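You operate a simulated robot arm through the tools that you are given. There is no shell and no other tool. Be economical: measure what you need, move in short steps, check, and stop when the job is done.

The job below is to be done with a simulated robot arm. You get a single attempt, and the scene is never put back.

## Task
Finish cleaning the hob and refit the long and small pan supports.
Fine: the hob is cold and stays off; wipe off the grease between the medium rings and the milk by the small ring with the green sponge, put it back; feet on the dimples. What is to be rubbed or washed off counts as gone when no trace of it is left.

Only the result counts: the job must be done as asked and must still hold three seconds after the hand-in. Knocking over, shifting, dropping, spilling or breaking anything else fails it.

## Robot
A 6-joint arm with a two-finger parallel gripper on a trunk, on a base that drives. Base frame: it is fixed to the floor where the robot stands at the start and does not move with it; the origin is under the middle of the robot, x ahead of it, y to its left, z up. Readings come in mm, degrees, newtons and seconds.
With the tool pointing down near the work surface it reaches from about 320 to 700 mm from the robot's upright axis, wherever it stands. Its first joint turns from -166.0 to 166.0 degrees. Places, roughly: grease between the medium rings [800, 400, 900]; long pan support [500, -1250, 1000]; milk spill by the small ring [500, 300, 900]; seat of the long pan support [800, 400, 900]; seat of the small pan support [600, 300, 900]; small pan support (18x21x5 cm) [500, 800, 900]. Payload 4.1 kg.
The tool frame sits at the grasp point between the pads (the TCP): z along the fingers, y along the line on which they close. The tips reach 23 mm beyond it. Largest opening 94 mm; finger width 38, thickness 10; the body of the gripper, 54 by 96 mm, starts 39 mm behind the TCP.
Orientation is told as [roll, pitch, yaw] about the base's x, y, z axes, in that order, counted from this pose: with the fingers straight down and closing along the base's y, the tool's x points along the base's -x, its y along +y and its z along -z.

## Interface
- The arm moves only by the tool step_arm. Its argument "plan" is a list of rows, each an object (a shift or turn left out is 0, a gripper value left out holds the last) with "hand": the gripper command, from -1 (fully open) to 1 (shut), values between in proportion; "slide": the shift along the base's x, y, z in units of 250 mm (1.0 is 250 mm), a list of three; "delta_rot": the turn, a rotation vector about the base's x, y, z in units of 120 degrees (1.0 is 120 degrees), a list of three. In form: [{"hand": hand, "slide": [tx, ty, tz], "delta_rot": [wx, wy, wz]}, ...]. A call has 1 to 12 rows; each row is the pose to reach, as a shift and turn from the pose commanded when the call began. A call with a number of a shift or a turn outside -1 to 1 is refused whole. Rows are played at 5 a second. More than 50 mm and 8.6 degrees between two rows, or a gripper value outside its range, and nothing of the call is played. Where a pose cannot be reached the arm comes as near as it can. A force on the tool above 40 N (or 10 N above the force at the start of the call, whichever is more), or a blocked arm, ends the call early, and 0.2 s more pass. The fingers move at their own pace (about 45 mm/s each) and stop on an object; they squeeze with about 37 N. The grip force told is the motor's: it shows also when the fingers shut on nothing. Time passes only in rows, and 0.2 s behind the last, so rows that repeat a pose let the fingers close. The reply holds the time, the measured pose of the TCP, the force on the tool along the base axes, the opening and the grip force, in the units named above and with some noise, with the torque about the TCP (base axes, N m) and any sound that the robot's microphone picked up, and new pictures: "pictures" is both (left out), scene, wrist or none.
- Cameras (640 x 400 px; columns grow to the right, rows downward): "scene" is now at [15, 179.7, 1556.3]; the picture's right is [0.17, -0.98, 0.00], its down [-0.74, -0.13, -0.66] and it looks along [0.65, 0.11, -0.75] (base axes); focal length 252 px, centre (320, 200). "wrist" rides on the gripper at [87, 16, -74] in the tool frame; the picture's right is [-0.18, 0.98, 0.00], its down [-0.58, -0.11, -0.81] and it looks along [-0.79, -0.15, 0.59] (tool axes); focal length 243 px, centre (320, 200). There is no depth. A picture from a camera that has moved, and an enlarged one, comes with that camera's place and axes in the base frame and with its lens.
- move_column(by): slides the trunk up (or, below 0, down) by that many mm; the arm and the scene camera ride with it, the base frame stays. It gives what a move gives, with no picture.
- roll_base(legs): drives the robot by 1 to 6 legs, each [ahead, turn to the left] in mm and degrees, along the robot's own axes; the way and the turn of a leg run together, so that a leg with both is an arc; at most 1500 mm and 180 degrees a leg. The arm and the cameras ride along, it lands a little off, and it stops where it bumps. It gives what a move gives, and a new picture of the scene camera.
- aim_head(pan, tilt): turns the head with the scene camera to pan (to the left, within 155 degrees either way) and tilt (down, from -29 to 69), counted from straight ahead of the robot. It gives what a move gives, and a new picture of the scene camera.
- inspect(camera, box): a new picture of the part [left, top, right, bottom] of that camera's present view, enlarged. The clock stands still meanwhile.
- sign_off(): hands the job in; it is judged then, once.

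Go step by step. Nothing tells you exact positions but the pictures and the camera data: compare them with the known pose of the tool, close in by small moves and look again before you grip or let go. The budget is 120 turns and 260 pictures, counting those below and the enlarged ones. Unless the task says otherwise, let go and move clear before handing in, and close with one line.

The tools are called by a JSON object that holds its "fn" and its "kwargs". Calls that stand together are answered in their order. step_arm: Moves the arm, as the interface text tells. Its arguments: {"type":"object","properties":{"plan":{"type":"array","items":{"type":"object","properties":{"hand":{"type":"number"},"slide":{"type":"array","items":{"type":"number"}},"delta_rot":{"type":"array","items":{"type":"number"}}}}},"pictures":{"type":"string","enum":["both","scene","wrist","none"]}},"required":["plan"]} The other tools are called the same way: move_column (by) slides the trunk up or down; roll_base (legs) drives the base; aim_head (pan, tilt) turns the head that bears the scene camera; inspect (camera, box) takes an enlarged picture of a part of a camera's view; sign_off () hands the job in.

At the start:

```text
clock: 0.0
tcp_pos: [270.0, 336.0, 1194.9]
tcp_rot: [0.0, 0.0, 0.0]
contact_force: [0.6, 1.0, 0.8]
moment: [0.0, 0.0, 0.02]
gripper_width: 93.9
grasp_force: 0.0
trunk travel left (down, up): [-525.0, 65.0]
robot x, y, heading: [0.5, -2.1, 0.1]
head pan, tilt: [9.9, 48.7]
```

scene: 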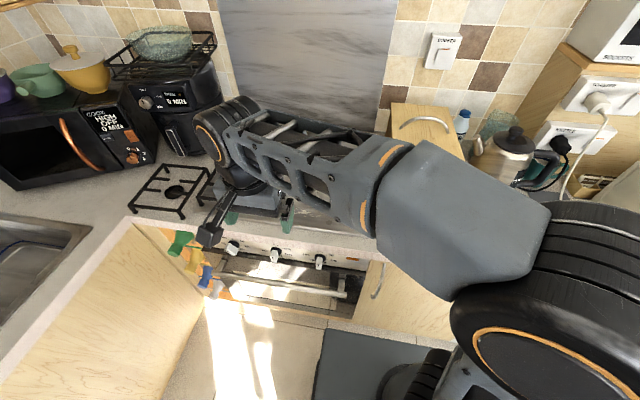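
wrist: 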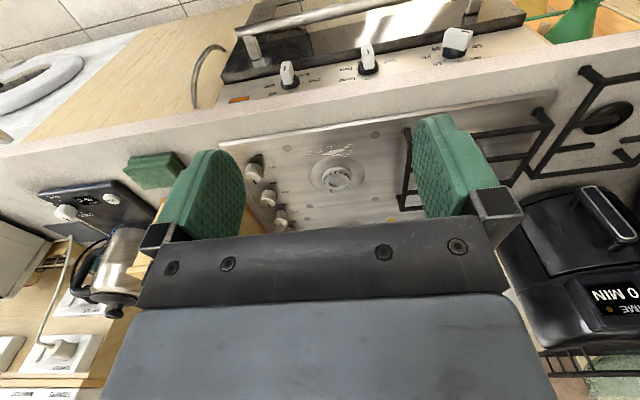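

The arm hides part of the hob in the scene view, but the wrist camera sees the hob upside down. I'll enlarge both views and look around for the supports and the sponge.

{"fn": "inspect", "kwargs": {"camera": "wrist", "box": [120, 80, 640, 260]}}

{"fn": "inspect", "kwargs": {"camera": "scene", "box": [80, 120, 400, 320]}}

{"fn": "aim_head", "kwargs": {"pan": -60, "tilt": 35}}

{"fn": "aim_head", "kwargs": {"pan": 50, "tilt": 45}}

```text
1.23 times, centred on (380, 170) of wrist
camera zoom: at [181.9, 351.2, 1270.3], right [0.18, 0.98, 0.0], down [0.58, -0.11, 0.81], along [0.79, -0.15, -0.59], focal length 299 px, centre (246, 237)
```

zoom: 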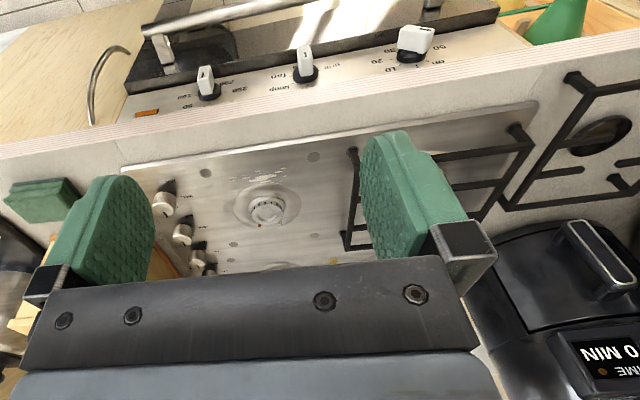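

```text
2.00 times, centred on (240, 220) of scene
camera zoom: at [15.0, 179.7, 1556.3], right [0.17, -0.98, 0.0], down [-0.74, -0.13, -0.66], along [0.65, 0.11, -0.75], focal length 504 px, centre (480, 160)
```

zoom: 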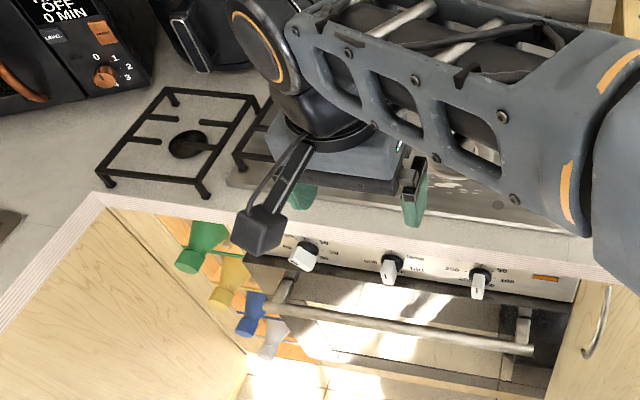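

```text
clock: 1.4
tcp_pos: [268.3, 334.4, 1195.7]
tcp_rot: [0.0, 0.0, 0.1]
contact_force: [-0.1, 0.7, -0.7]
moment: [0.01, -0.01, 0.01]
gripper_width: 93.8
grasp_force: 0.0
trunk travel left (down, up): [-525.0, 65.0]
robot x, y, heading: [-0.9, 0.9, -0.1]
head pan, tilt: [-60.0, 35.0]
camera scene: at [-17.9, 90.0, 1576.4], right [-0.87, -0.5, 0.0], down [-0.29, 0.5, -0.82], along [0.41, -0.71, -0.57], focal length 252 px, centre (320, 200)
```

scene: 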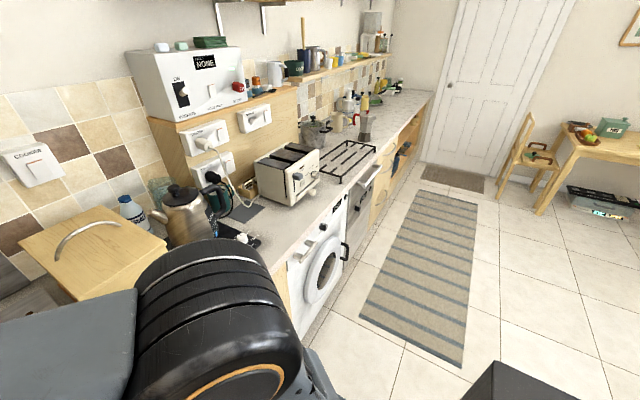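

```text
clock: 3.3
tcp_pos: [267.9, 335.6, 1196.2]
tcp_rot: [0.0, 0.0, 0.0]
contact_force: [-0.6, -0.4, 0.1]
moment: [0.01, 0.01, 0.02]
gripper_width: 94.2
grasp_force: 0.0
trunk travel left (down, up): [-525.0, 65.0]
robot x, y, heading: [-0.4, -3.8, -0.1]
head pan, tilt: [50.0, 45.0]
camera scene: at [-9.6, 228.5, 1561.6], right [0.77, -0.64, 0.0], down [-0.45, -0.54, -0.71], along [0.45, 0.54, -0.71], focal length 252 px, centre (320, 200)
```

scene: 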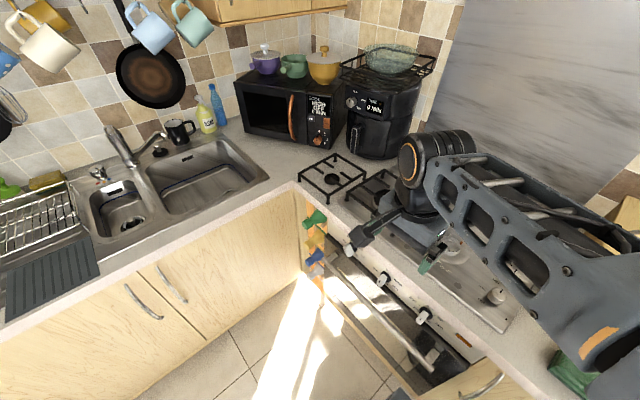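

The hob's rings, milk and grease are partly hidden by the arm; the sponge seems to be the green block to the right of the hob. I'll swing the arm to the right and look at the hob.

{"fn": "step_arm", "kwargs": {"plan": [{"slide": [0.0, -0.17, 0.05]}, {"slide": [0.05, -0.33, 0.1]}, {"slide": [0.1, -0.5, 0.15]}, {"slide": [0.1, -0.66, 0.15]}, {"slide": [0.1, -0.83, 0.15]}, {"slide": [0.1, -1, 0.15]}], "pictures": "none"}}

{"fn": "step_arm", "kwargs": {"plan": [{"slide": [0.0, -0.17, 0]}, {"slide": [0, -0.33, 0]}, {"slide": [0, -0.5, 0]}, {"slide": [0, -0.66, 0]}, {"slide": [0, -0.83, 0]}, {"slide": [0, -1, 0]}], "pictures": "wrist"}}

{"fn": "aim_head", "kwargs": {"pan": 15, "tilt": 40}}

```text
clock: 4.7
tcp_pos: [294.4, 85.7, 1234.2]
tcp_rot: [0.0, 0.0, 0.0]
contact_force: [0.0, 1.2, 0.1]
moment: [-0.01, -0.04, 0.01]
gripper_width: 93.9
grasp_force: 0.1
trunk travel left (down, up): [-525.0, 65.0]
robot x, y, heading: [-0.2, -0.3, -0.1]
head pan, tilt: [50.0, 45.0]
```

```text
clock: 6.1
tcp_pos: [293.8, -166.1, 1233.7]
tcp_rot: [0.0, 0.0, 0.0]
contact_force: [-0.3, -0.6, 0.5]
moment: [0.04, -0.03, 0.02]
gripper_width: 94.4
grasp_force: 0.1
trunk travel left (down, up): [-525.0, 65.0]
robot x, y, heading: [-2.6, -3.0, -0.0]
head pan, tilt: [50.0, 45.0]
camera wrist: at [207.1, -150.5, 1307.9], right [0.18, 0.98, 0.0], down [0.58, -0.11, 0.81], along [0.79, -0.15, -0.59], focal length 243 px, centre (320, 200)
```

wrist: 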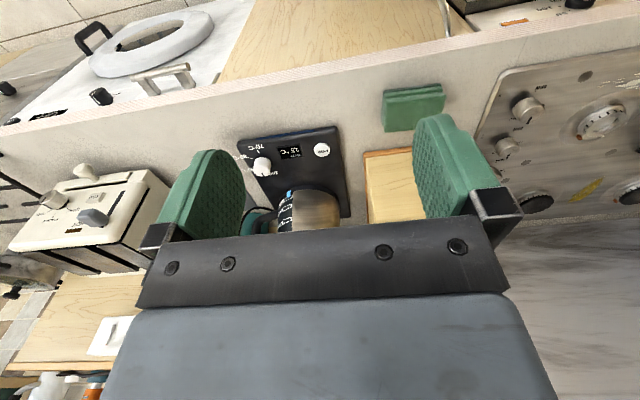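

```text
clock: 7.1
tcp_pos: [293.8, -164.5, 1233.3]
tcp_rot: [0.0, 0.0, 0.1]
contact_force: [-0.6, 0.7, -0.3]
moment: [-0.02, -0.04, -0.01]
gripper_width: 94.0
grasp_force: 0.0
trunk travel left (down, up): [-525.0, 65.0]
robot x, y, heading: [1.3, -2.5, 0.0]
head pan, tilt: [15.0, 40.0]
camera scene: at [20.2, 188.1, 1568.8], right [0.26, -0.97, 0.0], down [-0.62, -0.17, -0.77], along [0.74, 0.2, -0.64], focal length 252 px, centre (320, 200)
```

scene: 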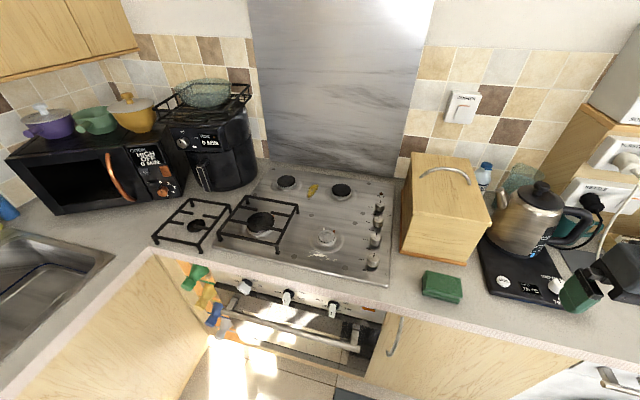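

{"fn": "inspect", "kwargs": {"camera": "scene", "box": [220, 160, 400, 290]}}

{"fn": "inspect", "kwargs": {"camera": "scene", "box": [140, 180, 310, 280]}}

{"fn": "inspect", "kwargs": {"camera": "scene", "box": [380, 230, 580, 350]}}

```text
3.08 times, centred on (310, 225) of scene
camera zoom: at [20.2, 188.1, 1568.8], right [0.26, -0.97, 0.0], down [-0.62, -0.17, -0.77], along [0.74, 0.2, -0.64], focal length 775 px, centre (351, 123)
```

zoom: 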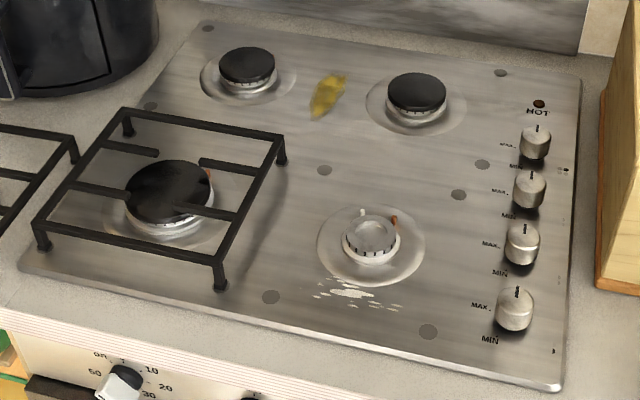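

```text
3.76 times, centred on (225, 230) of scene
camera zoom: at [20.2, 188.1, 1568.8], right [0.26, -0.97, 0.0], down [-0.62, -0.17, -0.77], along [0.74, 0.2, -0.64], focal length 948 px, centre (678, 87)
```

zoom: 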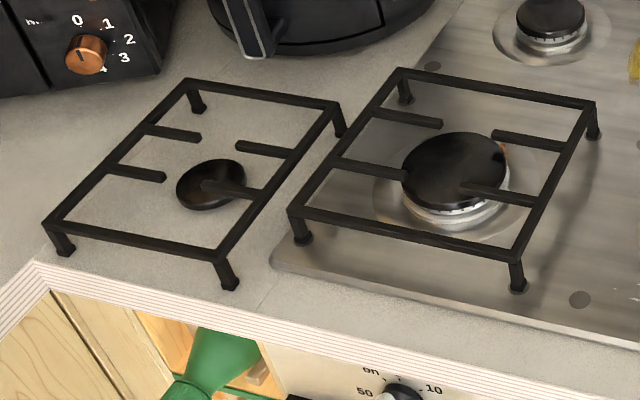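

```text
3.20 times, centred on (480, 290) of scene
camera zoom: at [20.2, 188.1, 1568.8], right [0.26, -0.97, 0.0], down [-0.62, -0.17, -0.77], along [0.74, 0.2, -0.64], focal length 806 px, centre (-192, -88)
```

zoom: 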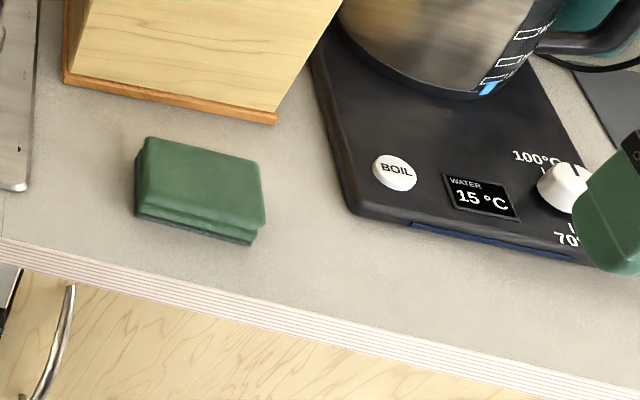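

The hob is clear now: the grease lies around (838, 440), the milk around (515, 310), and the sponge around (483, -45). The small support's feet belong on dimples at about x 492/693 and y 233/403, the long one's at x 755/955 and y 213/671. Now I'll see how near the base can get to the counter.

{"fn": "aim_head", "kwargs": {"pan": 0, "tilt": 69}}

{"fn": "aim_head", "kwargs": {"pan": -75, "tilt": 25}}

{"fn": "inspect", "kwargs": {"camera": "scene", "box": [80, 80, 280, 220]}}

```text
clock: 8.0
tcp_pos: [294.6, -164.9, 1234.4]
tcp_rot: [0.0, -0.1, 0.0]
contact_force: [-0.6, -0.4, 0.2]
moment: [0.02, -0.01, 0.01]
gripper_width: 93.9
grasp_force: 0.1
trunk travel left (down, up): [-525.0, 65.0]
robot x, y, heading: [0.1, 2.4, 0.4]
head pan, tilt: [0.0, 68.8]
camera scene: at [-6.0, 166.1, 1532.8], right [0.0, -1.0, 0.0], down [-0.93, 0.0, -0.36], along [0.36, 0.0, -0.93], focal length 252 px, centre (320, 200)
```

scene: 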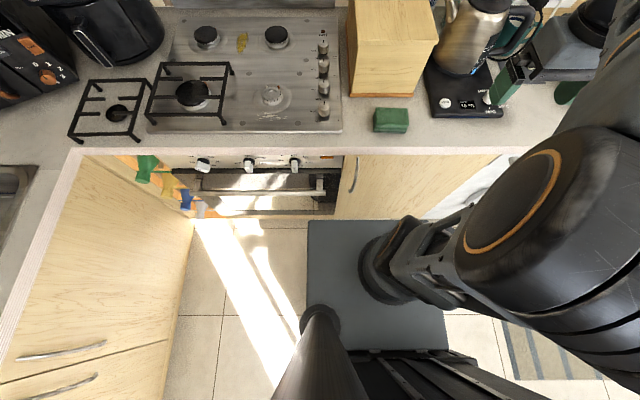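

```text
clock: 9.5
tcp_pos: [293.7, -164.9, 1233.1]
tcp_rot: [0.0, -0.1, 0.1]
contact_force: [-0.6, -0.1, -0.1]
moment: [-0.01, 0.0, -0.01]
gripper_width: 93.9
grasp_force: 0.0
trunk travel left (down, up): [-525.0, 65.0]
robot x, y, heading: [-1.0, 1.8, 0.0]
head pan, tilt: [-75.0, 25.0]
camera scene: at [-38.0, 77.1, 1592.1], right [-0.97, -0.26, 0.0], down [-0.11, 0.41, -0.91], along [0.24, -0.88, -0.42], focal length 252 px, centre (320, 200)
```

scene: 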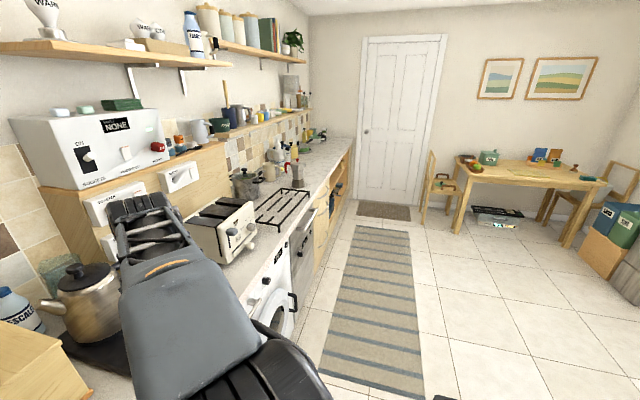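

```text
2.86 times, centred on (180, 150) of scene
camera zoom: at [-38.0, 77.1, 1592.1], right [-0.97, -0.26, 0.0], down [-0.11, 0.41, -0.91], along [0.24, -0.88, -0.42], focal length 720 px, centre (720, 343)
```

zoom: 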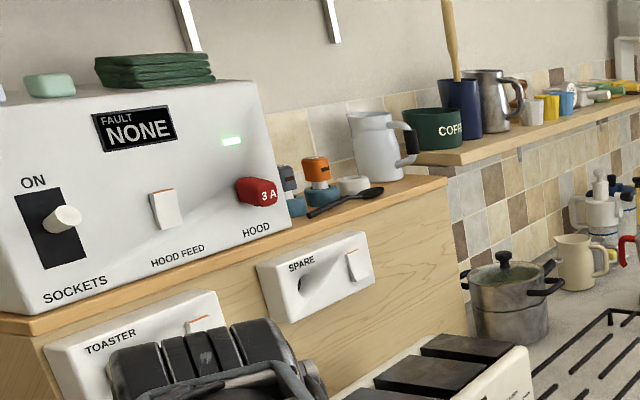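

The grey plate under the robot may be a mat or its base; I'll check that more closely before driving.

{"fn": "aim_head", "kwargs": {"pan": 60, "tilt": 69}}

{"fn": "aim_head", "kwargs": {"pan": 0, "tilt": 69}}

{"fn": "inspect", "kwargs": {"camera": "scene", "box": [180, 140, 500, 400]}}

```text
clock: 11.7
tcp_pos: [293.8, -165.4, 1233.9]
tcp_rot: [0.0, 0.0, 0.0]
contact_force: [0.3, -1.1, -0.3]
moment: [0.03, -0.03, -0.01]
gripper_width: 94.1
grasp_force: 0.0
trunk travel left (down, up): [-525.0, 65.0]
robot x, y, heading: [-0.1, -0.8, 0.1]
head pan, tilt: [60.0, 68.8]
camera scene: at [-34.0, 214.5, 1532.7], right [0.87, -0.5, 0.0], down [-0.47, -0.81, -0.36], along [0.18, 0.31, -0.93], focal length 252 px, centre (320, 200)
```

scene: 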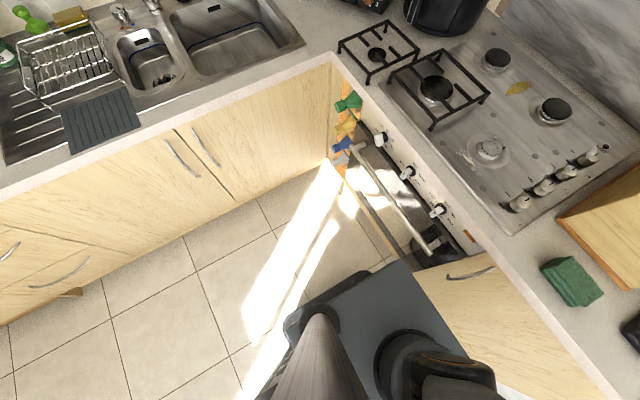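

```text
clock: 13.0
tcp_pos: [294.1, -165.3, 1233.6]
tcp_rot: [0.0, 0.0, 0.0]
contact_force: [0.2, 0.4, 0.1]
moment: [-0.02, 0.02, -0.01]
gripper_width: 93.9
grasp_force: 0.0
trunk travel left (down, up): [-525.0, 65.0]
robot x, y, heading: [-1.0, -2.0, -0.0]
head pan, tilt: [0.0, 68.8]
camera scene: at [-6.0, 166.1, 1532.7], right [0.0, -1.0, 0.0], down [-0.93, 0.0, -0.36], along [0.36, 0.0, -0.93], focal length 252 px, centre (320, 200)
```

scene: 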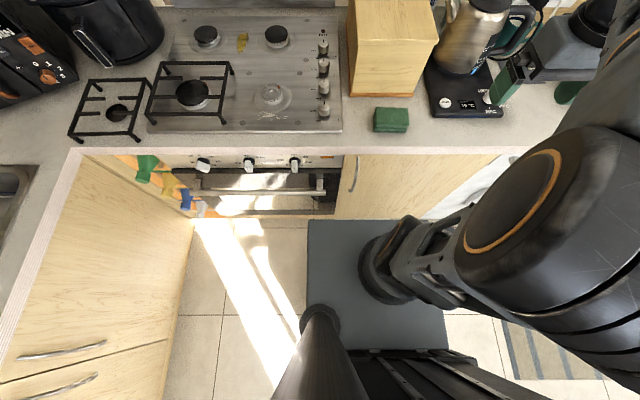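

```text
1.54 times, centred on (340, 270) of scene
camera zoom: at [-6.0, 166.1, 1532.7], right [0.0, -1.0, 0.0], down [-0.93, 0.0, -0.36], along [0.36, 0.0, -0.93], focal length 388 px, centre (289, 92)
```

zoom: 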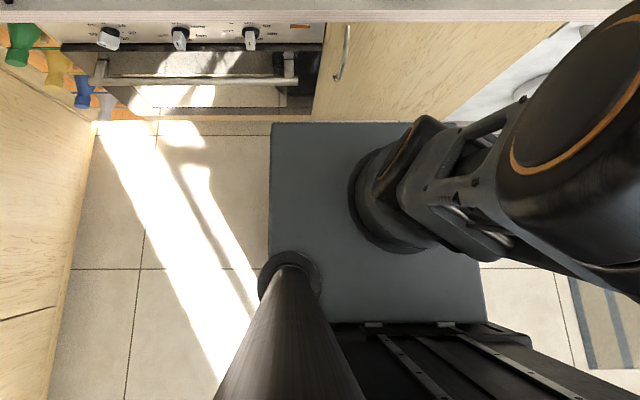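

The plate is the robot's carriage (front about x=240, z≈715) and the oven handle lies lower and further, so there is about 150 mm to drive ahead. I'll go sideways to y≈350 first, then check.

{"fn": "roll_base", "kwargs": {"legs": [[0, 90], [350, 0], [0, -90]]}}

```text
clock: 22.8
tcp_pos: [295.3, 180.5, 1235.1]
tcp_rot: [0.1, 0.0, -0.2]
contact_force: [0.5, 0.5, -0.4]
moment: [0.03, 0.0, -0.03]
gripper_width: 94.2
grasp_force: 0.1
trunk travel left (down, up): [-525.0, 65.0]
robot x, y, heading: [-0.7, 345.3, -0.2]
head pan, tilt: [0.0, 68.8]
camera scene: at [-3.1, 512.5, 1532.7], right [0.0, -1.0, 0.0], down [-0.93, 0.0, -0.36], along [0.36, 0.0, -0.93], focal length 252 px, centre (320, 200)
```

scene: 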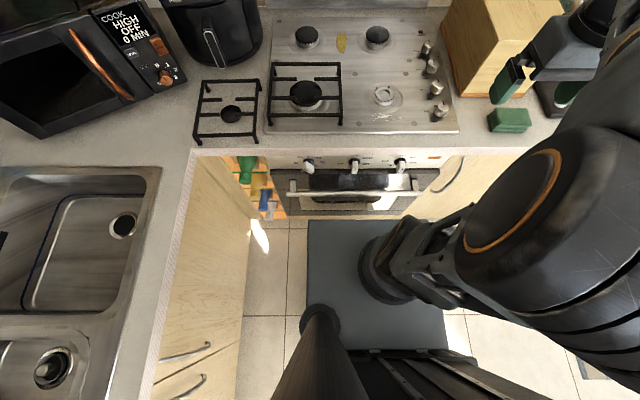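

{"fn": "roll_base", "kwargs": {"legs": [[110, 0]]}}

```text
clock: 24.0
tcp_pos: [408.1, 180.0, 1234.5]
tcp_rot: [-0.1, 0.0, -0.1]
contact_force: [-0.3, 0.3, -0.2]
moment: [0.01, 0.01, 0.0]
gripper_width: 94.0
grasp_force: 0.1
trunk travel left (down, up): [-525.0, 65.0]
robot x, y, heading: [110.8, 344.6, -0.2]
head pan, tilt: [0.0, 68.8]
camera scene: at [107.3, 512.3, 1532.7], right [0.0, -1.0, 0.0], down [-0.93, 0.0, -0.36], along [0.36, 0.0, -0.93], focal length 252 px, centre (320, 200)
```

scene: 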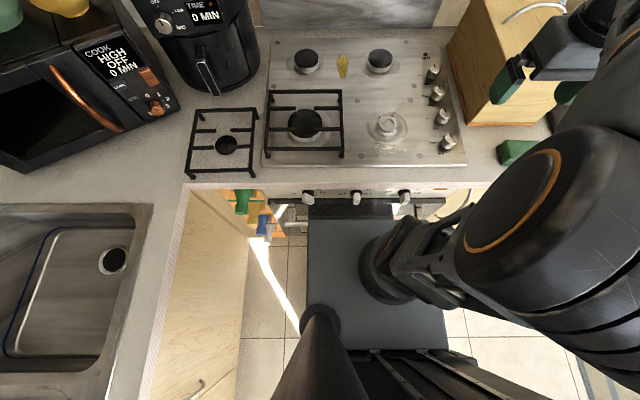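

The carriage is now over the oven handle with the knobs just ahead, so I stay here. Next I bring the gripper toward the sponge and look with the wrist camera.

{"fn": "step_arm", "kwargs": {"plan": [{"slide": [0.0, -0.15, 0]}, {"slide": [0, -0.3, -0.05]}, {"slide": [0, -0.45, -0.1]}, {"slide": [0, -0.6, -0.2]}, {"slide": [0, -0.75, -0.3]}, {"slide": [0, -0.9, -0.4]}], "pictures": "both"}}

```text
clock: 25.4
tcp_pos: [404.4, -46.3, 1134.4]
tcp_rot: [0.0, 0.0, -0.1]
contact_force: [-0.5, -0.4, -1.5]
moment: [0.0, -0.01, -0.01]
gripper_width: 94.0
grasp_force: 0.1
trunk travel left (down, up): [-525.0, 65.0]
robot x, y, heading: [116.5, 346.1, -0.1]
head pan, tilt: [0.0, 68.8]
camera scene: at [106.6, 511.5, 1532.8], right [0.0, -1.0, 0.0], down [-0.93, 0.0, -0.36], along [0.36, 0.0, -0.93], focal length 252 px, centre (320, 200)
camera wrist: at [319.0, -30.1, 1208.4], right [0.19, 0.98, 0.0], down [0.58, -0.11, 0.81], along [0.79, -0.15, -0.59], focal length 243 px, centre (320, 200)
```

scene: 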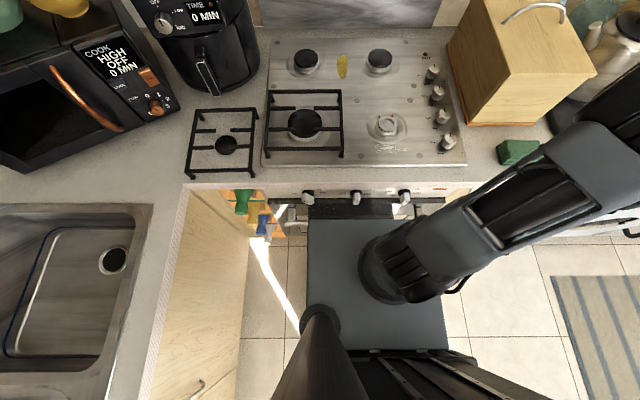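
wrist: 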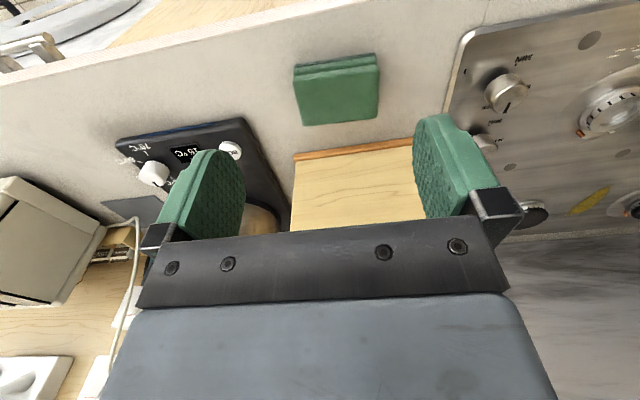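

The sponge measures about 57 mm along x and about 95 mm along y, roughly 30 mm high, centred near (488, -41). I'll turn the gripper by -90° so that it closes along x, and hover above it.

{"fn": "step_arm", "kwargs": {"plan": [{"slide": [0.0, 0, 0], "delta_rot": [0, 0, -0.068]}, {"slide": [0.03, 0, 0], "delta_rot": [0, 0, -0.136]}, {"slide": [0.06, 0, 0], "delta_rot": [0, 0, -0.204]}, {"slide": [0.09, 0, 0], "delta_rot": [0, 0, -0.272]}, {"slide": [0.12, 0, 0], "delta_rot": [0, 0, -0.34]}, {"slide": [0.15, 0, 0], "delta_rot": [0, 0, -0.408]}, {"slide": [0.2, 0, -0.05], "delta_rot": [0, 0, -0.476]}, {"slide": [0.24, 0.0, -0.1], "delta_rot": [0, 0, -0.544]}, {"slide": [0.28, 0.01, -0.15], "delta_rot": [0, 0, -0.612]}, {"slide": [0.3, 0.02, -0.2], "delta_rot": [0, 0, -0.68]}, {"slide": [0.334, 0.02, -0.3], "delta_rot": [0, 0, -0.75]}], "pictures": "both"}}

```text
clock: 27.8
tcp_pos: [489.6, -39.3, 1058.1]
tcp_rot: [0.0, 0.0, -90.2]
contact_force: [1.1, -0.7, 0.4]
moment: [-0.01, -0.03, 0.0]
gripper_width: 93.9
grasp_force: 0.1
trunk travel left (down, up): [-525.0, 65.0]
robot x, y, heading: [110.3, 347.7, -0.2]
head pan, tilt: [0.0, 68.8]
camera scene: at [106.6, 512.1, 1532.8], right [0.0, -1.0, 0.0], down [-0.93, 0.0, -0.36], along [0.36, 0.0, -0.93], focal length 252 px, centre (320, 200)
camera wrist: at [505.6, 46.3, 1133.0], right [0.98, -0.19, 0.0], down [-0.11, -0.58, 0.81], along [-0.15, -0.79, -0.59], focal length 243 px, centre (320, 200)
```

scene: 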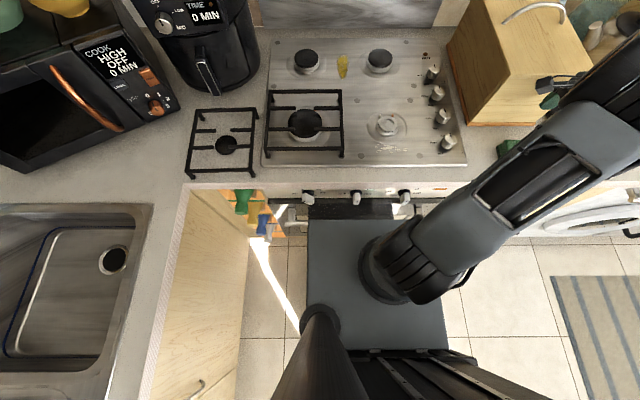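
wrist: 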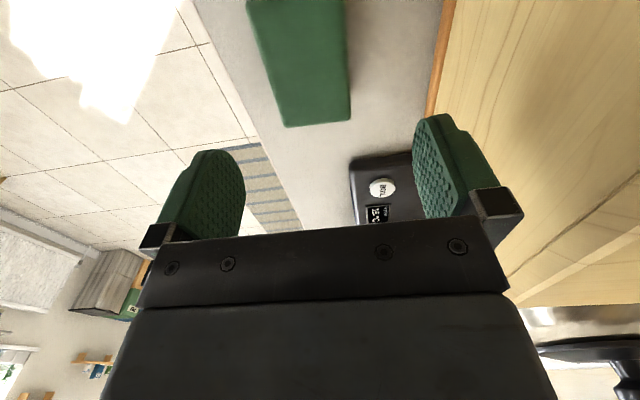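

The sponge lies slightly nearer than the gripper, centred at x≈479. I'll shift 10 mm back and come down to just above its top.

{"fn": "step_arm", "kwargs": {"plan": [{"slide": [-0.04, 0, -0.1]}, {"slide": [-0.04, 0, -0.2]}, {"slide": [-0.04, 0, -0.3]}, {"slide": [-0.04, 0, -0.36]}], "pictures": "wrist"}}

```text
clock: 28.8
tcp_pos: [479.0, -40.8, 968.6]
tcp_rot: [0.0, 0.0, -90.1]
contact_force: [0.0, 0.6, 0.2]
moment: [0.0, 0.01, 0.02]
gripper_width: 94.1
grasp_force: 0.1
trunk travel left (down, up): [-525.0, 65.0]
robot x, y, heading: [113.2, 342.5, -0.1]
head pan, tilt: [0.0, 68.8]
camera wrist: at [494.9, 46.3, 1043.0], right [0.98, -0.19, 0.0], down [-0.11, -0.58, 0.81], along [-0.15, -0.79, -0.59], focal length 243 px, centre (320, 200)
```

wrist: 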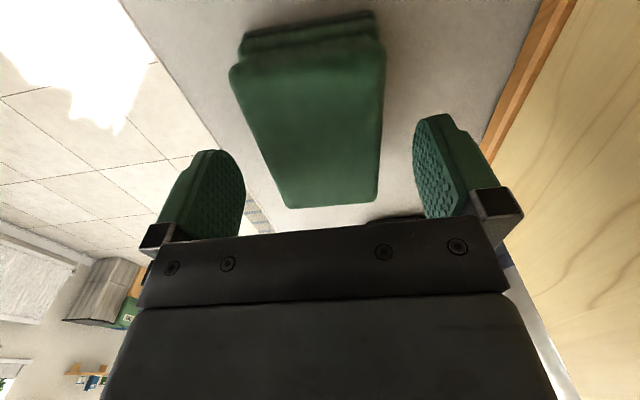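

The sponge is about 38 mm high and sits centred between the fingers. I'll go down so the tips reach its middle and close on it.

{"fn": "step_arm", "kwargs": {"plan": [{"hand": -1, "slide": [0, 0, -0.05]}, {"slide": [0, 0, -0.1]}, {"hand": 1, "slide": [0, 0, -0.1]}, {"slide": [0, 0, -0.1]}, {"slide": [0, 0, -0.1]}, {"slide": [0, 0, -0.1]}, {"slide": [0, 0, -0.1]}], "pictures": "wrist"}}

```text
clock: 30.4
tcp_pos: [478.6, -40.0, 943.1]
tcp_rot: [0.0, 0.0, -90.1]
contact_force: [0.6, -0.1, 0.0]
moment: [0.03, -0.03, 0.01]
gripper_width: 61.6
grasp_force: 37.1
trunk travel left (down, up): [-525.0, 65.0]
robot x, y, heading: [113.9, 344.5, -0.1]
head pan, tilt: [0.0, 68.8]
camera wrist: at [494.8, 46.4, 1018.0], right [0.98, -0.19, 0.0], down [-0.11, -0.58, 0.81], along [-0.15, -0.79, -0.59], focal length 243 px, centre (320, 200)
```

wrist: 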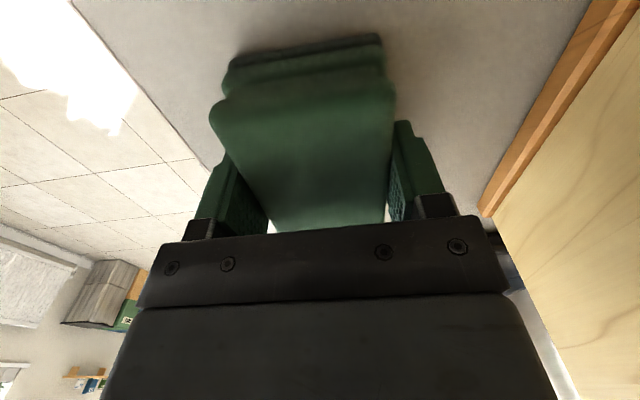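

Gripped at 61.6 mm. I'll lift and carry the sponge over toward the milk.

{"fn": "step_arm", "kwargs": {"plan": [{"slide": [0, 0, 0.1]}, {"slide": [0, 0.0, 0.25]}, {"slide": [0.02, 0.16, 0.3]}, {"slide": [0.05, 0.33, 0.3]}, {"slide": [0.08, 0.5, 0.3]}, {"slide": [0.1, 0.66, 0.3]}, {"slide": [0.13, 0.82, 0.3]}, {"slide": [0.146, 0.98, 0.3]}], "pictures": "none"}}

{"fn": "step_arm", "kwargs": {"plan": [{"slide": [0, 0.15, 0]}, {"slide": [0, 0.3, 0]}, {"slide": [0, 0.42, -0.1]}], "pictures": "both"}}

```text
clock: 32.2
tcp_pos: [514.9, 206.7, 1018.4]
tcp_rot: [0.0, 0.0, -90.0]
contact_force: [-0.8, 0.8, 0.2]
moment: [0.01, 0.02, 0.02]
gripper_width: 61.4
grasp_force: 36.7
trunk travel left (down, up): [-525.0, 65.0]
robot x, y, heading: [114.0, 344.9, -0.0]
head pan, tilt: [0.0, 68.8]
```

```text
clock: 33.0
tcp_pos: [515.5, 311.1, 993.7]
tcp_rot: [-0.1, 0.0, -90.2]
contact_force: [-0.1, 0.6, -0.9]
moment: [0.04, -0.02, -0.01]
gripper_width: 61.0
grasp_force: 37.0
trunk travel left (down, up): [-525.0, 65.0]
robot x, y, heading: [111.4, 348.7, 0.0]
head pan, tilt: [0.0, 68.8]
camera scene: at [106.6, 512.5, 1532.7], right [0.0, -1.0, 0.0], down [-0.93, 0.0, -0.36], along [0.36, 0.0, -0.93], focal length 252 px, centre (320, 200)
camera wrist: at [532.0, 397.1, 1067.6], right [0.98, -0.19, 0.0], down [-0.11, -0.58, 0.81], along [-0.15, -0.79, -0.59], focal length 243 px, centre (320, 200)
```

scene: 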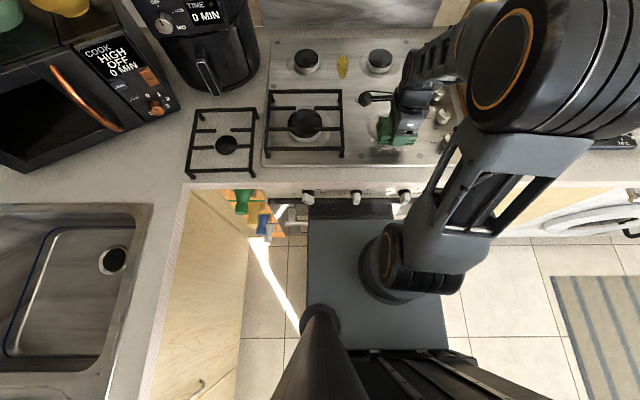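
wrist: 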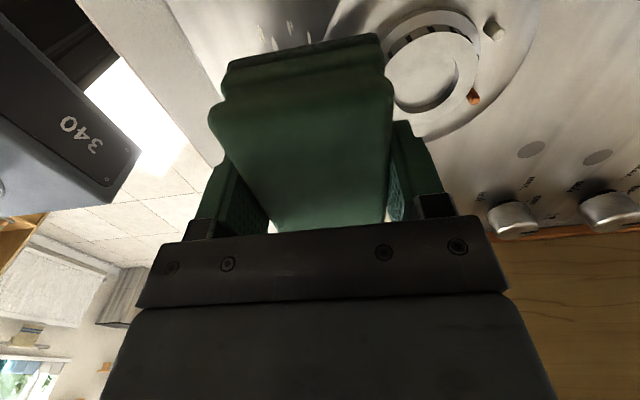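

The milk lies at x≈489–536 and the small burner starts at x≈553, so I'll wipe with the sponge centred at x≈505 to keep the finger off it. First I lower carefully to find contact.

{"fn": "step_arm", "kwargs": {"plan": [{"slide": [-0.042, 0, -0.04]}, {"slide": [-0.042, 0, -0.12]}, {"slide": [-0.042, 0, -0.16]}, {"slide": [-0.042, 0, -0.172]}, {"slide": [-0.042, 0, -0.184]}], "pictures": "none"}}

```text
clock: 34.2
tcp_pos: [505.7, 311.6, 951.3]
tcp_rot: [0.3, -0.1, -90.2]
contact_force: [-1.6, 1.1, 40.1]
moment: [0.19, 0.52, -0.11]
gripper_width: 61.0
grasp_force: 37.4
trunk travel left (down, up): [-525.0, 65.0]
robot x, y, heading: [114.7, 348.5, -0.1]
head pan, tilt: [0.0, 68.8]
```

Contact came at z≈951 with 40 N. I'll ease off a millimetre and rub to and fro.

{"fn": "step_arm", "kwargs": {"plan": [{"slide": [0, 0, 0.004]}, {"slide": [0, 0.08, 0.004]}, {"slide": [0, 0.16, 0.004]}, {"slide": [0, 0.24, 0.004]}, {"slide": [0, 0.12, 0.004]}, {"slide": [0, 0, 0.004]}, {"slide": [0, -0.12, 0.004]}, {"slide": [0, -0.24, 0.004]}, {"slide": [0, -0.12, 0.004]}, {"slide": [0, 0, 0.004]}], "pictures": "none"}}

```text
clock: 36.4
tcp_pos: [503.6, 309.4, 950.4]
tcp_rot: [0.3, 0.0, -90.0]
contact_force: [0.1, -15.6, 39.6]
moment: [-0.56, 0.11, 0.26]
gripper_width: 60.9
grasp_force: 37.2
trunk travel left (down, up): [-525.0, 65.0]
robot x, y, heading: [110.8, 348.0, -0.1]
head pan, tilt: [0.0, 68.8]
```

{"fn": "step_arm", "kwargs": {"plan": [{"slide": [0, 0, 0.1]}, {"slide": [0.05, 0, 0.25]}, {"slide": [0.2, 0, 0.3]}, {"slide": [0.35, 0, 0.32]}, {"slide": [0.45, 0, 0.32]}], "pictures": "both"}}

```text
clock: 37.6
tcp_pos: [617.9, 309.4, 1028.3]
tcp_rot: [0.1, 0.0, -90.1]
contact_force: [0.2, 0.3, -0.8]
moment: [0.02, 0.0, 0.01]
gripper_width: 60.9
grasp_force: 36.6
trunk travel left (down, up): [-525.0, 65.0]
robot x, y, heading: [112.4, 344.5, -0.2]
head pan, tilt: [0.0, 68.8]
camera scene: at [106.7, 512.3, 1532.7], right [0.0, -1.0, 0.0], down [-0.93, 0.0, -0.36], along [0.36, 0.0, -0.93], focal length 252 px, centre (320, 200)
camera wrist: at [634.0, 396.0, 1102.7], right [0.98, -0.19, 0.0], down [-0.11, -0.58, 0.81], along [-0.15, -0.79, -0.59], focal length 243 px, centre (320, 200)
```

scene: 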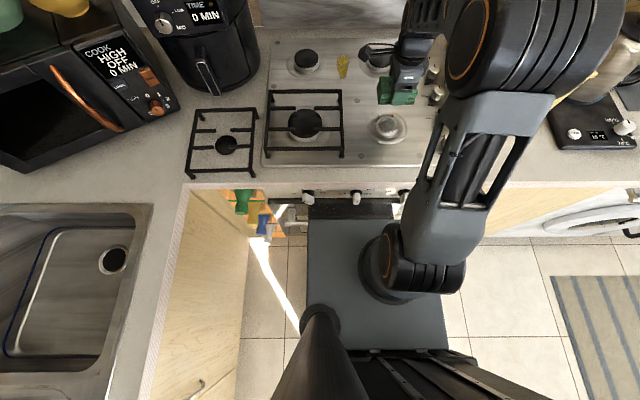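
wrist: 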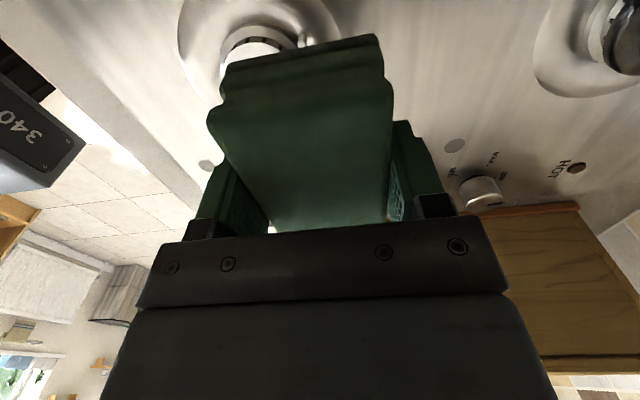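

{"fn": "inspect", "kwargs": {"camera": "scene", "box": [340, 100, 450, 170]}}

{"fn": "inspect", "kwargs": {"camera": "wrist", "box": [60, 0, 260, 125]}}

```text
5.71 times, centred on (395, 135) of scene
camera zoom: at [106.7, 512.3, 1532.7], right [0.0, -1.0, 0.0], down [-0.93, 0.0, -0.36], along [0.36, 0.0, -0.93], focal length 1439 px, centre (-109, 571)
```

zoom: 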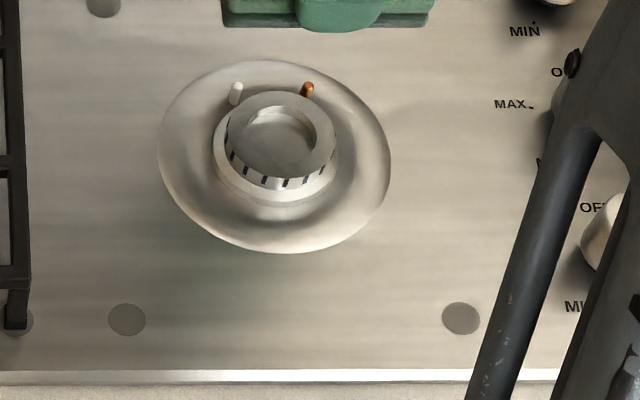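

```text
3.20 times, centred on (160, 62) of wrist
camera zoom: at [634.0, 396.0, 1102.7], right [0.98, -0.19, 0.0], down [-0.11, -0.58, 0.81], along [-0.15, -0.79, -0.59], focal length 776 px, centre (832, 640)
```

zoom: 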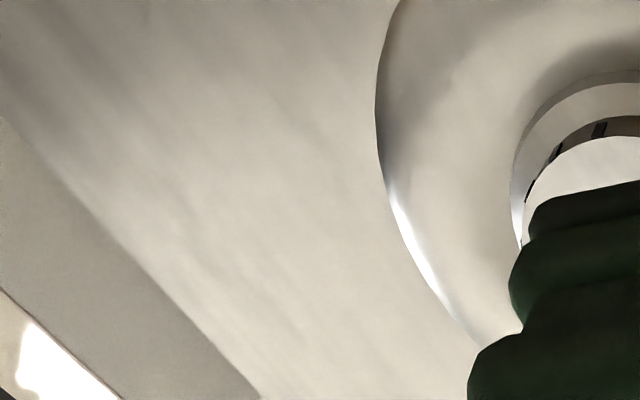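

The milk is gone without trace. Now over to the grease at about (825, 437), testing the reach.

{"fn": "step_arm", "kwargs": {"plan": [{"slide": [0.1, 0.1, 0]}, {"slide": [0.2, 0.22, 0]}, {"slide": [0.3, 0.34, 0]}, {"slide": [0.42, 0.46, 0]}, {"slide": [0.55, 0.51, 0]}, {"slide": [0.7, 0.51, 0]}, {"slide": [0.82, 0.51, -0.05]}], "pictures": "both"}}

```text
clock: 39.2
tcp_pos: [810.0, 437.2, 1014.4]
tcp_rot: [-0.1, 0.0, -90.2]
contact_force: [-0.1, -0.6, 0.3]
moment: [0.02, -0.02, 0.01]
gripper_width: 60.8
grasp_force: 36.8
out of reach, approached as far as the arm can: row 7
trunk travel left (down, up): [-525.0, 65.0]
robot x, y, heading: [111.9, 344.2, -0.2]
head pan, tilt: [0.0, 68.8]
camera scene: at [105.5, 512.2, 1532.8], right [0.0, -1.0, 0.0], down [-0.93, 0.0, -0.36], along [0.36, 0.0, -0.93], focal length 252 px, centre (320, 200)
camera wrist: at [826.3, 522.9, 1089.5], right [0.98, -0.19, 0.0], down [-0.11, -0.58, 0.81], along [-0.15, -0.79, -0.59], focal length 243 px, centre (320, 200)
```

scene: 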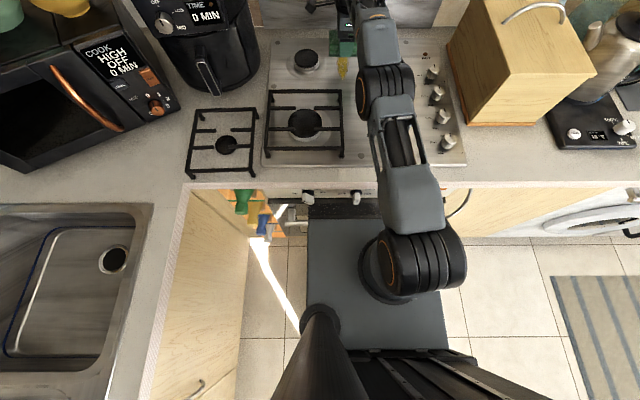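
wrist: 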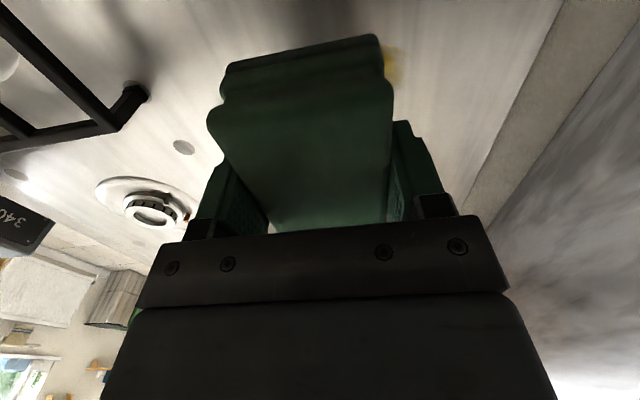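

The arm reaches only ~704 mm, so I need some 70 mm more. I'll look closely at the gap between carriage, knobs and oven handle.

{"fn": "inspect", "kwargs": {"camera": "scene", "box": [260, 165, 460, 290]}}

{"fn": "aim_head", "kwargs": {"pan": 40, "tilt": 69}}

```text
3.20 times, centred on (360, 228) of scene
camera zoom: at [105.5, 512.2, 1532.8], right [0.0, -1.0, 0.0], down [-0.93, 0.0, -0.36], along [0.36, 0.0, -0.93], focal length 806 px, centre (192, 112)
```

zoom: 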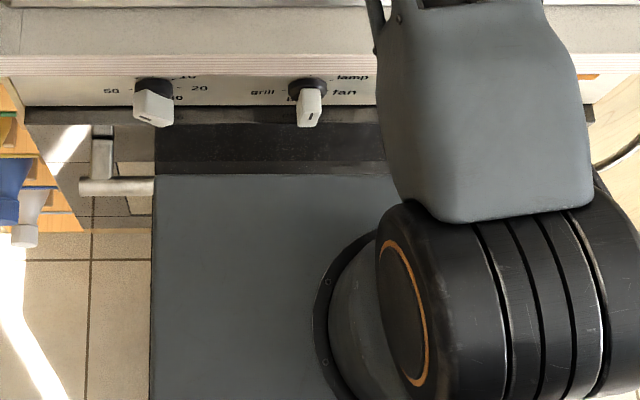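

```text
clock: 40.3
tcp_pos: [810.8, 437.4, 1014.8]
tcp_rot: [0.0, 0.1, -90.1]
contact_force: [0.6, -1.2, -0.3]
moment: [0.01, -0.04, -0.01]
gripper_width: 61.1
grasp_force: 36.9
trunk travel left (down, up): [-525.0, 65.0]
robot x, y, heading: [109.3, 344.5, -0.1]
head pan, tilt: [40.0, 68.8]
camera scene: at [93.6, 548.3, 1532.7], right [0.64, -0.77, 0.0], down [-0.72, -0.6, -0.36], along [0.28, 0.23, -0.93], focal length 252 px, centre (320, 200)
```

scene: 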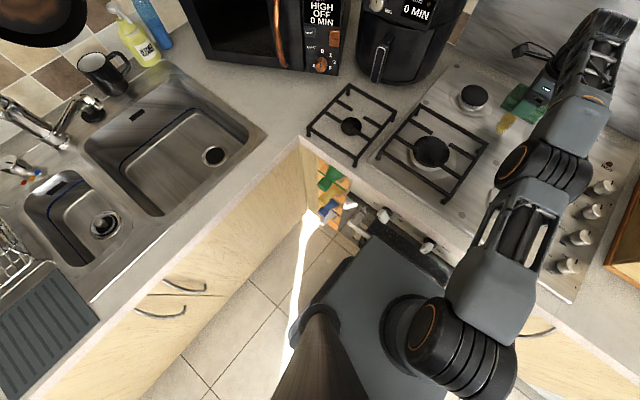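

The carriage already rides above the oven handle, with about 40 mm left to the oven front. Before driving further I'll test how far the arm reaches at working height.

{"fn": "step_arm", "kwargs": {"plan": [{"slide": [0, 0, -0.08]}, {"slide": [0, 0, -0.16]}, {"slide": [0.05, 0, -0.18]}, {"slide": [0.1, 0, -0.18]}, {"slide": [0.15, 0, -0.18]}], "pictures": "none"}}

```text
clock: 41.5
tcp_pos: [816.8, 432.2, 966.2]
tcp_rot: [0.0, 0.0, -90.0]
contact_force: [0.7, -0.7, -1.0]
moment: [0.0, 0.0, -0.01]
gripper_width: 60.7
grasp_force: 37.0
out of reach, approached as far as the arm can: row 3, 4, 5
trunk travel left (down, up): [-525.0, 65.0]
robot x, y, heading: [112.0, 345.4, -0.2]
head pan, tilt: [40.0, 68.8]
```

The limit is about 710 mm, so I'll lift, turn the sponge lengthwise along x, and creep ahead 30 mm.

{"fn": "step_arm", "kwargs": {"plan": [{"slide": [-0.05, 0, 0.1], "delta_rot": [0, 0, 0.068]}, {"slide": [-0.1, 0, 0.2], "delta_rot": [0, 0, 0.136]}, {"slide": [-0.15, 0, 0.2], "delta_rot": [0, 0, 0.204]}, {"slide": [-0.15, 0, 0.2], "delta_rot": [0, 0, 0.272]}, {"slide": [-0.15, 0, 0.2], "delta_rot": [0, 0, 0.34]}, {"slide": [-0.15, 0, 0.2], "delta_rot": [0, 0, 0.408]}, {"slide": [-0.15, 0, 0.2], "delta_rot": [0, 0, 0.476]}, {"slide": [-0.15, 0.0, 0.2], "delta_rot": [0, 0, 0.544]}, {"slide": [-0.15, 0.01, 0.2], "delta_rot": [0, 0, 0.612]}, {"slide": [-0.15, 0.01, 0.2], "delta_rot": [0, 0, 0.68]}, {"slide": [-0.15, 0.01, 0.2], "delta_rot": [0, 0, 0.75]}], "pictures": "none"}}

{"fn": "roll_base", "kwargs": {"legs": [[30, 0]]}}

```text
clock: 43.9
tcp_pos: [805.4, 440.3, 1025.1]
tcp_rot: [0.0, 0.1, -7.6]
contact_force: [1.0, 0.7, -0.1]
moment: [-0.01, -0.04, 0.03]
gripper_width: 60.9
grasp_force: 37.4
out of reach, approached as far as the arm can: row 1, 2, 3, 4, 5, 6, 7, 8, 9, 10, 11
trunk travel left (down, up): [-525.0, 65.0]
robot x, y, heading: [112.6, 343.1, -0.0]
head pan, tilt: [40.0, 68.8]
```

```text
clock: 44.7
tcp_pos: [837.6, 440.7, 1023.9]
tcp_rot: [-0.1, 0.3, -7.8]
contact_force: [0.0, 0.2, -1.1]
moment: [-0.01, 0.03, -0.01]
gripper_width: 60.4
grasp_force: 37.2
trunk travel left (down, up): [-525.0, 65.0]
robot x, y, heading: [143.6, 347.1, -0.0]
head pan, tilt: [40.0, 68.8]
camera scene: at [124.4, 548.3, 1532.7], right [0.64, -0.77, 0.0], down [-0.72, -0.6, -0.36], along [0.28, 0.23, -0.93], focal length 252 px, centre (320, 200)
```

scene: 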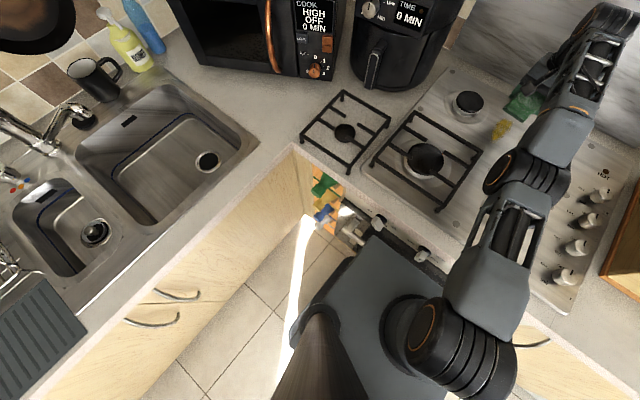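

{"fn": "step_arm", "kwargs": {"plan": [{"slide": [-0.06, 0, 0]}, {"slide": [-0.15, 0, 0]}], "pictures": "both"}}

```text
clock: 45.3
tcp_pos: [837.6, 440.6, 1024.4]
tcp_rot: [-0.1, 0.1, -7.7]
contact_force: [0.6, 0.5, 0.1]
moment: [-0.03, -0.02, 0.03]
gripper_width: 60.7
grasp_force: 36.7
out of reach, approached as far as the arm can: row 1, 2
trunk travel left (down, up): [-525.0, 65.0]
robot x, y, heading: [146.1, 346.0, -0.2]
head pan, tilt: [40.0, 68.8]
camera scene: at [124.0, 548.3, 1532.7], right [0.64, -0.77, 0.0], down [-0.72, -0.6, -0.36], along [0.28, 0.23, -0.93], focal length 252 px, centre (320, 200)
camera wrist: at [752.6, 467.6, 1100.1], right [0.32, 0.95, 0.0], down [0.56, -0.19, 0.81], along [0.76, -0.25, -0.59], focal length 243 px, centre (320, 200)
```

scene: 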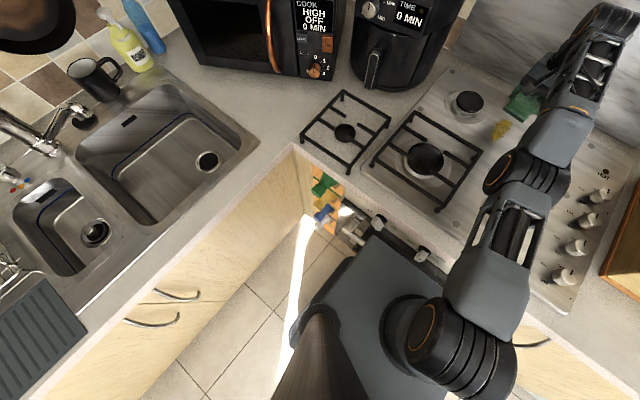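
wrist: 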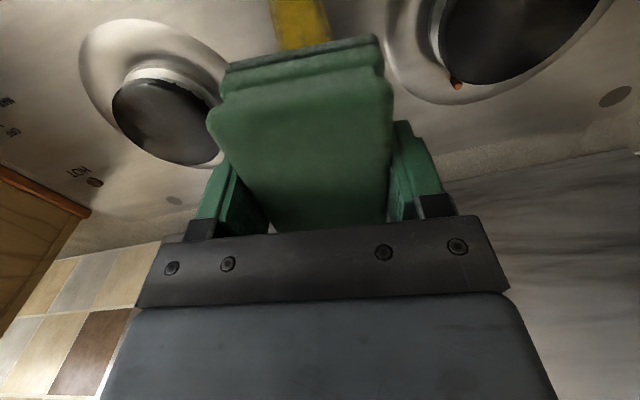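

{"fn": "step_arm", "kwargs": {"plan": [{"slide": [-0.15, 0, -0.05], "delta_rot": [0, 0, 0.06]}, {"slide": [-0.25, 0, -0.1], "delta_rot": [0, 0, 0.06]}], "pictures": "wrist"}}

```text
clock: 45.9
tcp_pos: [835.7, 445.1, 1026.5]
tcp_rot: [-0.1, 0.4, -2.8]
contact_force: [-1.0, 0.2, -1.3]
moment: [0.0, 0.01, 0.0]
gripper_width: 60.8
grasp_force: 37.1
out of reach, approached as far as the arm can: row 1, 2
trunk travel left (down, up): [-525.0, 65.0]
robot x, y, heading: [143.0, 345.8, -0.2]
head pan, tilt: [40.0, 68.8]
camera wrist: at [749.1, 465.7, 1101.5], right [0.23, 0.97, 0.0], down [0.58, -0.14, 0.8], along [0.78, -0.19, -0.6], focal length 243 px, centre (320, 200)
```

wrist: 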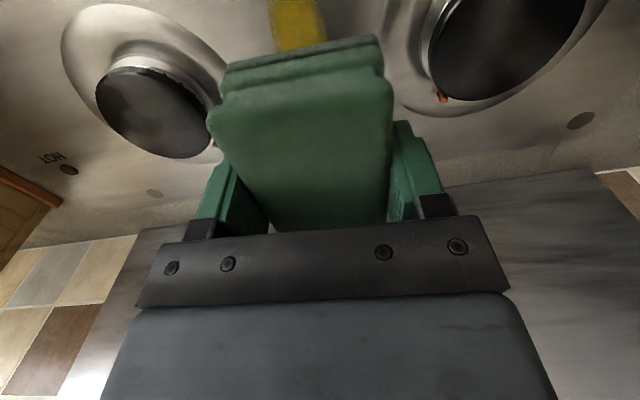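

{"fn": "step_arm", "kwargs": {"plan": [{"slide": [-0.15, 0, 0]}, {"slide": [-0.3, 0, 0]}, {"slide": [-0.4, 0, 0]}], "pictures": "none"}}

```text
clock: 46.7
tcp_pos: [833.9, 450.2, 1032.1]
tcp_rot: [0.0, 0.2, -0.6]
contact_force: [0.1, 0.7, 0.1]
moment: [-0.01, -0.05, -0.01]
gripper_width: 61.0
grasp_force: 36.8
out of reach, approached as far as the arm can: row 1, 2, 3
trunk travel left (down, up): [-525.0, 65.0]
robot x, y, heading: [140.9, 343.1, -0.3]
head pan, tilt: [40.0, 68.8]
```

{"fn": "step_arm", "kwargs": {"plan": [{"slide": [-0.1, -0.1, -0.05]}, {"slide": [-0.2, -0.2, -0.1]}, {"slide": [-0.3, -0.3, -0.1]}, {"slide": [-0.4, -0.4, -0.1]}], "pictures": "none"}}

```text
clock: 47.7
tcp_pos: [839.1, 423.7, 1025.6]
tcp_rot: [-0.1, 0.2, -0.6]
contact_force: [-1.3, 0.9, -0.1]
moment: [-0.02, -0.02, -0.01]
gripper_width: 61.1
grasp_force: 37.4
out of reach, approached as far as the arm can: row 1, 2, 3, 4
trunk travel left (down, up): [-525.0, 65.0]
robot x, y, heading: [144.6, 348.4, -0.0]
head pan, tilt: [40.0, 68.8]
```

The arm seems stuck at its straight-elbow singularity. I'll tilt the tool a little to bend the elbow while pulling back.

{"fn": "step_arm", "kwargs": {"plan": [{"slide": [0, 0, 0], "delta_rot": [0, -0.05, 0]}, {"slide": [0, 0, 0], "delta_rot": [0, -0.1, 0]}, {"slide": [-0.1, 0, 0], "delta_rot": [0, -0.1, 0]}, {"slide": [-0.2, 0, 0], "delta_rot": [0, -0.1, 0]}], "pictures": "none"}}

```text
clock: 48.7
tcp_pos: [872.3, 429.7, 1044.5]
tcp_rot: [0.0, -11.8, -0.7]
contact_force: [-0.3, -0.4, -0.5]
moment: [-0.01, 0.0, 0.02]
gripper_width: 60.9
grasp_force: 36.6
out of reach, approached as far as the arm can: row 1, 2, 3, 4
trunk travel left (down, up): [-525.0, 65.0]
robot x, y, heading: [145.4, 346.1, -0.2]
head pan, tilt: [40.0, 68.8]
```

{"fn": "step_arm", "kwargs": {"plan": [{"slide": [0, 0, -0.08]}, {"slide": [0, 0, -0.16]}], "pictures": "none"}}

```text
clock: 49.3
tcp_pos: [877.9, 429.3, 1003.6]
tcp_rot: [0.1, -11.7, -0.6]
contact_force: [0.7, 0.3, -0.6]
moment: [0.02, -0.03, 0.0]
gripper_width: 60.7
grasp_force: 37.3
out of reach, approached as far as the arm can: row 1, 2
trunk travel left (down, up): [-525.0, 65.0]
robot x, y, heading: [143.8, 347.6, -0.2]
head pan, tilt: [40.0, 68.8]
```

{"fn": "step_arm", "kwargs": {"plan": [{"slide": [-0.02, 0, 0.14]}, {"slide": [-0.1, 0, 0.2]}], "pictures": "none"}}

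```text
clock: 49.9
tcp_pos: [868.9, 432.2, 1056.4]
tcp_rot: [0.1, -11.7, -0.6]
contact_force: [0.1, -0.8, -0.9]
moment: [0.01, -0.02, -0.02]
gripper_width: 61.0
grasp_force: 37.0
out of reach, approached as far as the arm can: row 2
trunk travel left (down, up): [-525.0, 65.0]
robot x, y, heading: [142.7, 346.1, 0.0]
head pan, tilt: [40.0, 68.8]
```

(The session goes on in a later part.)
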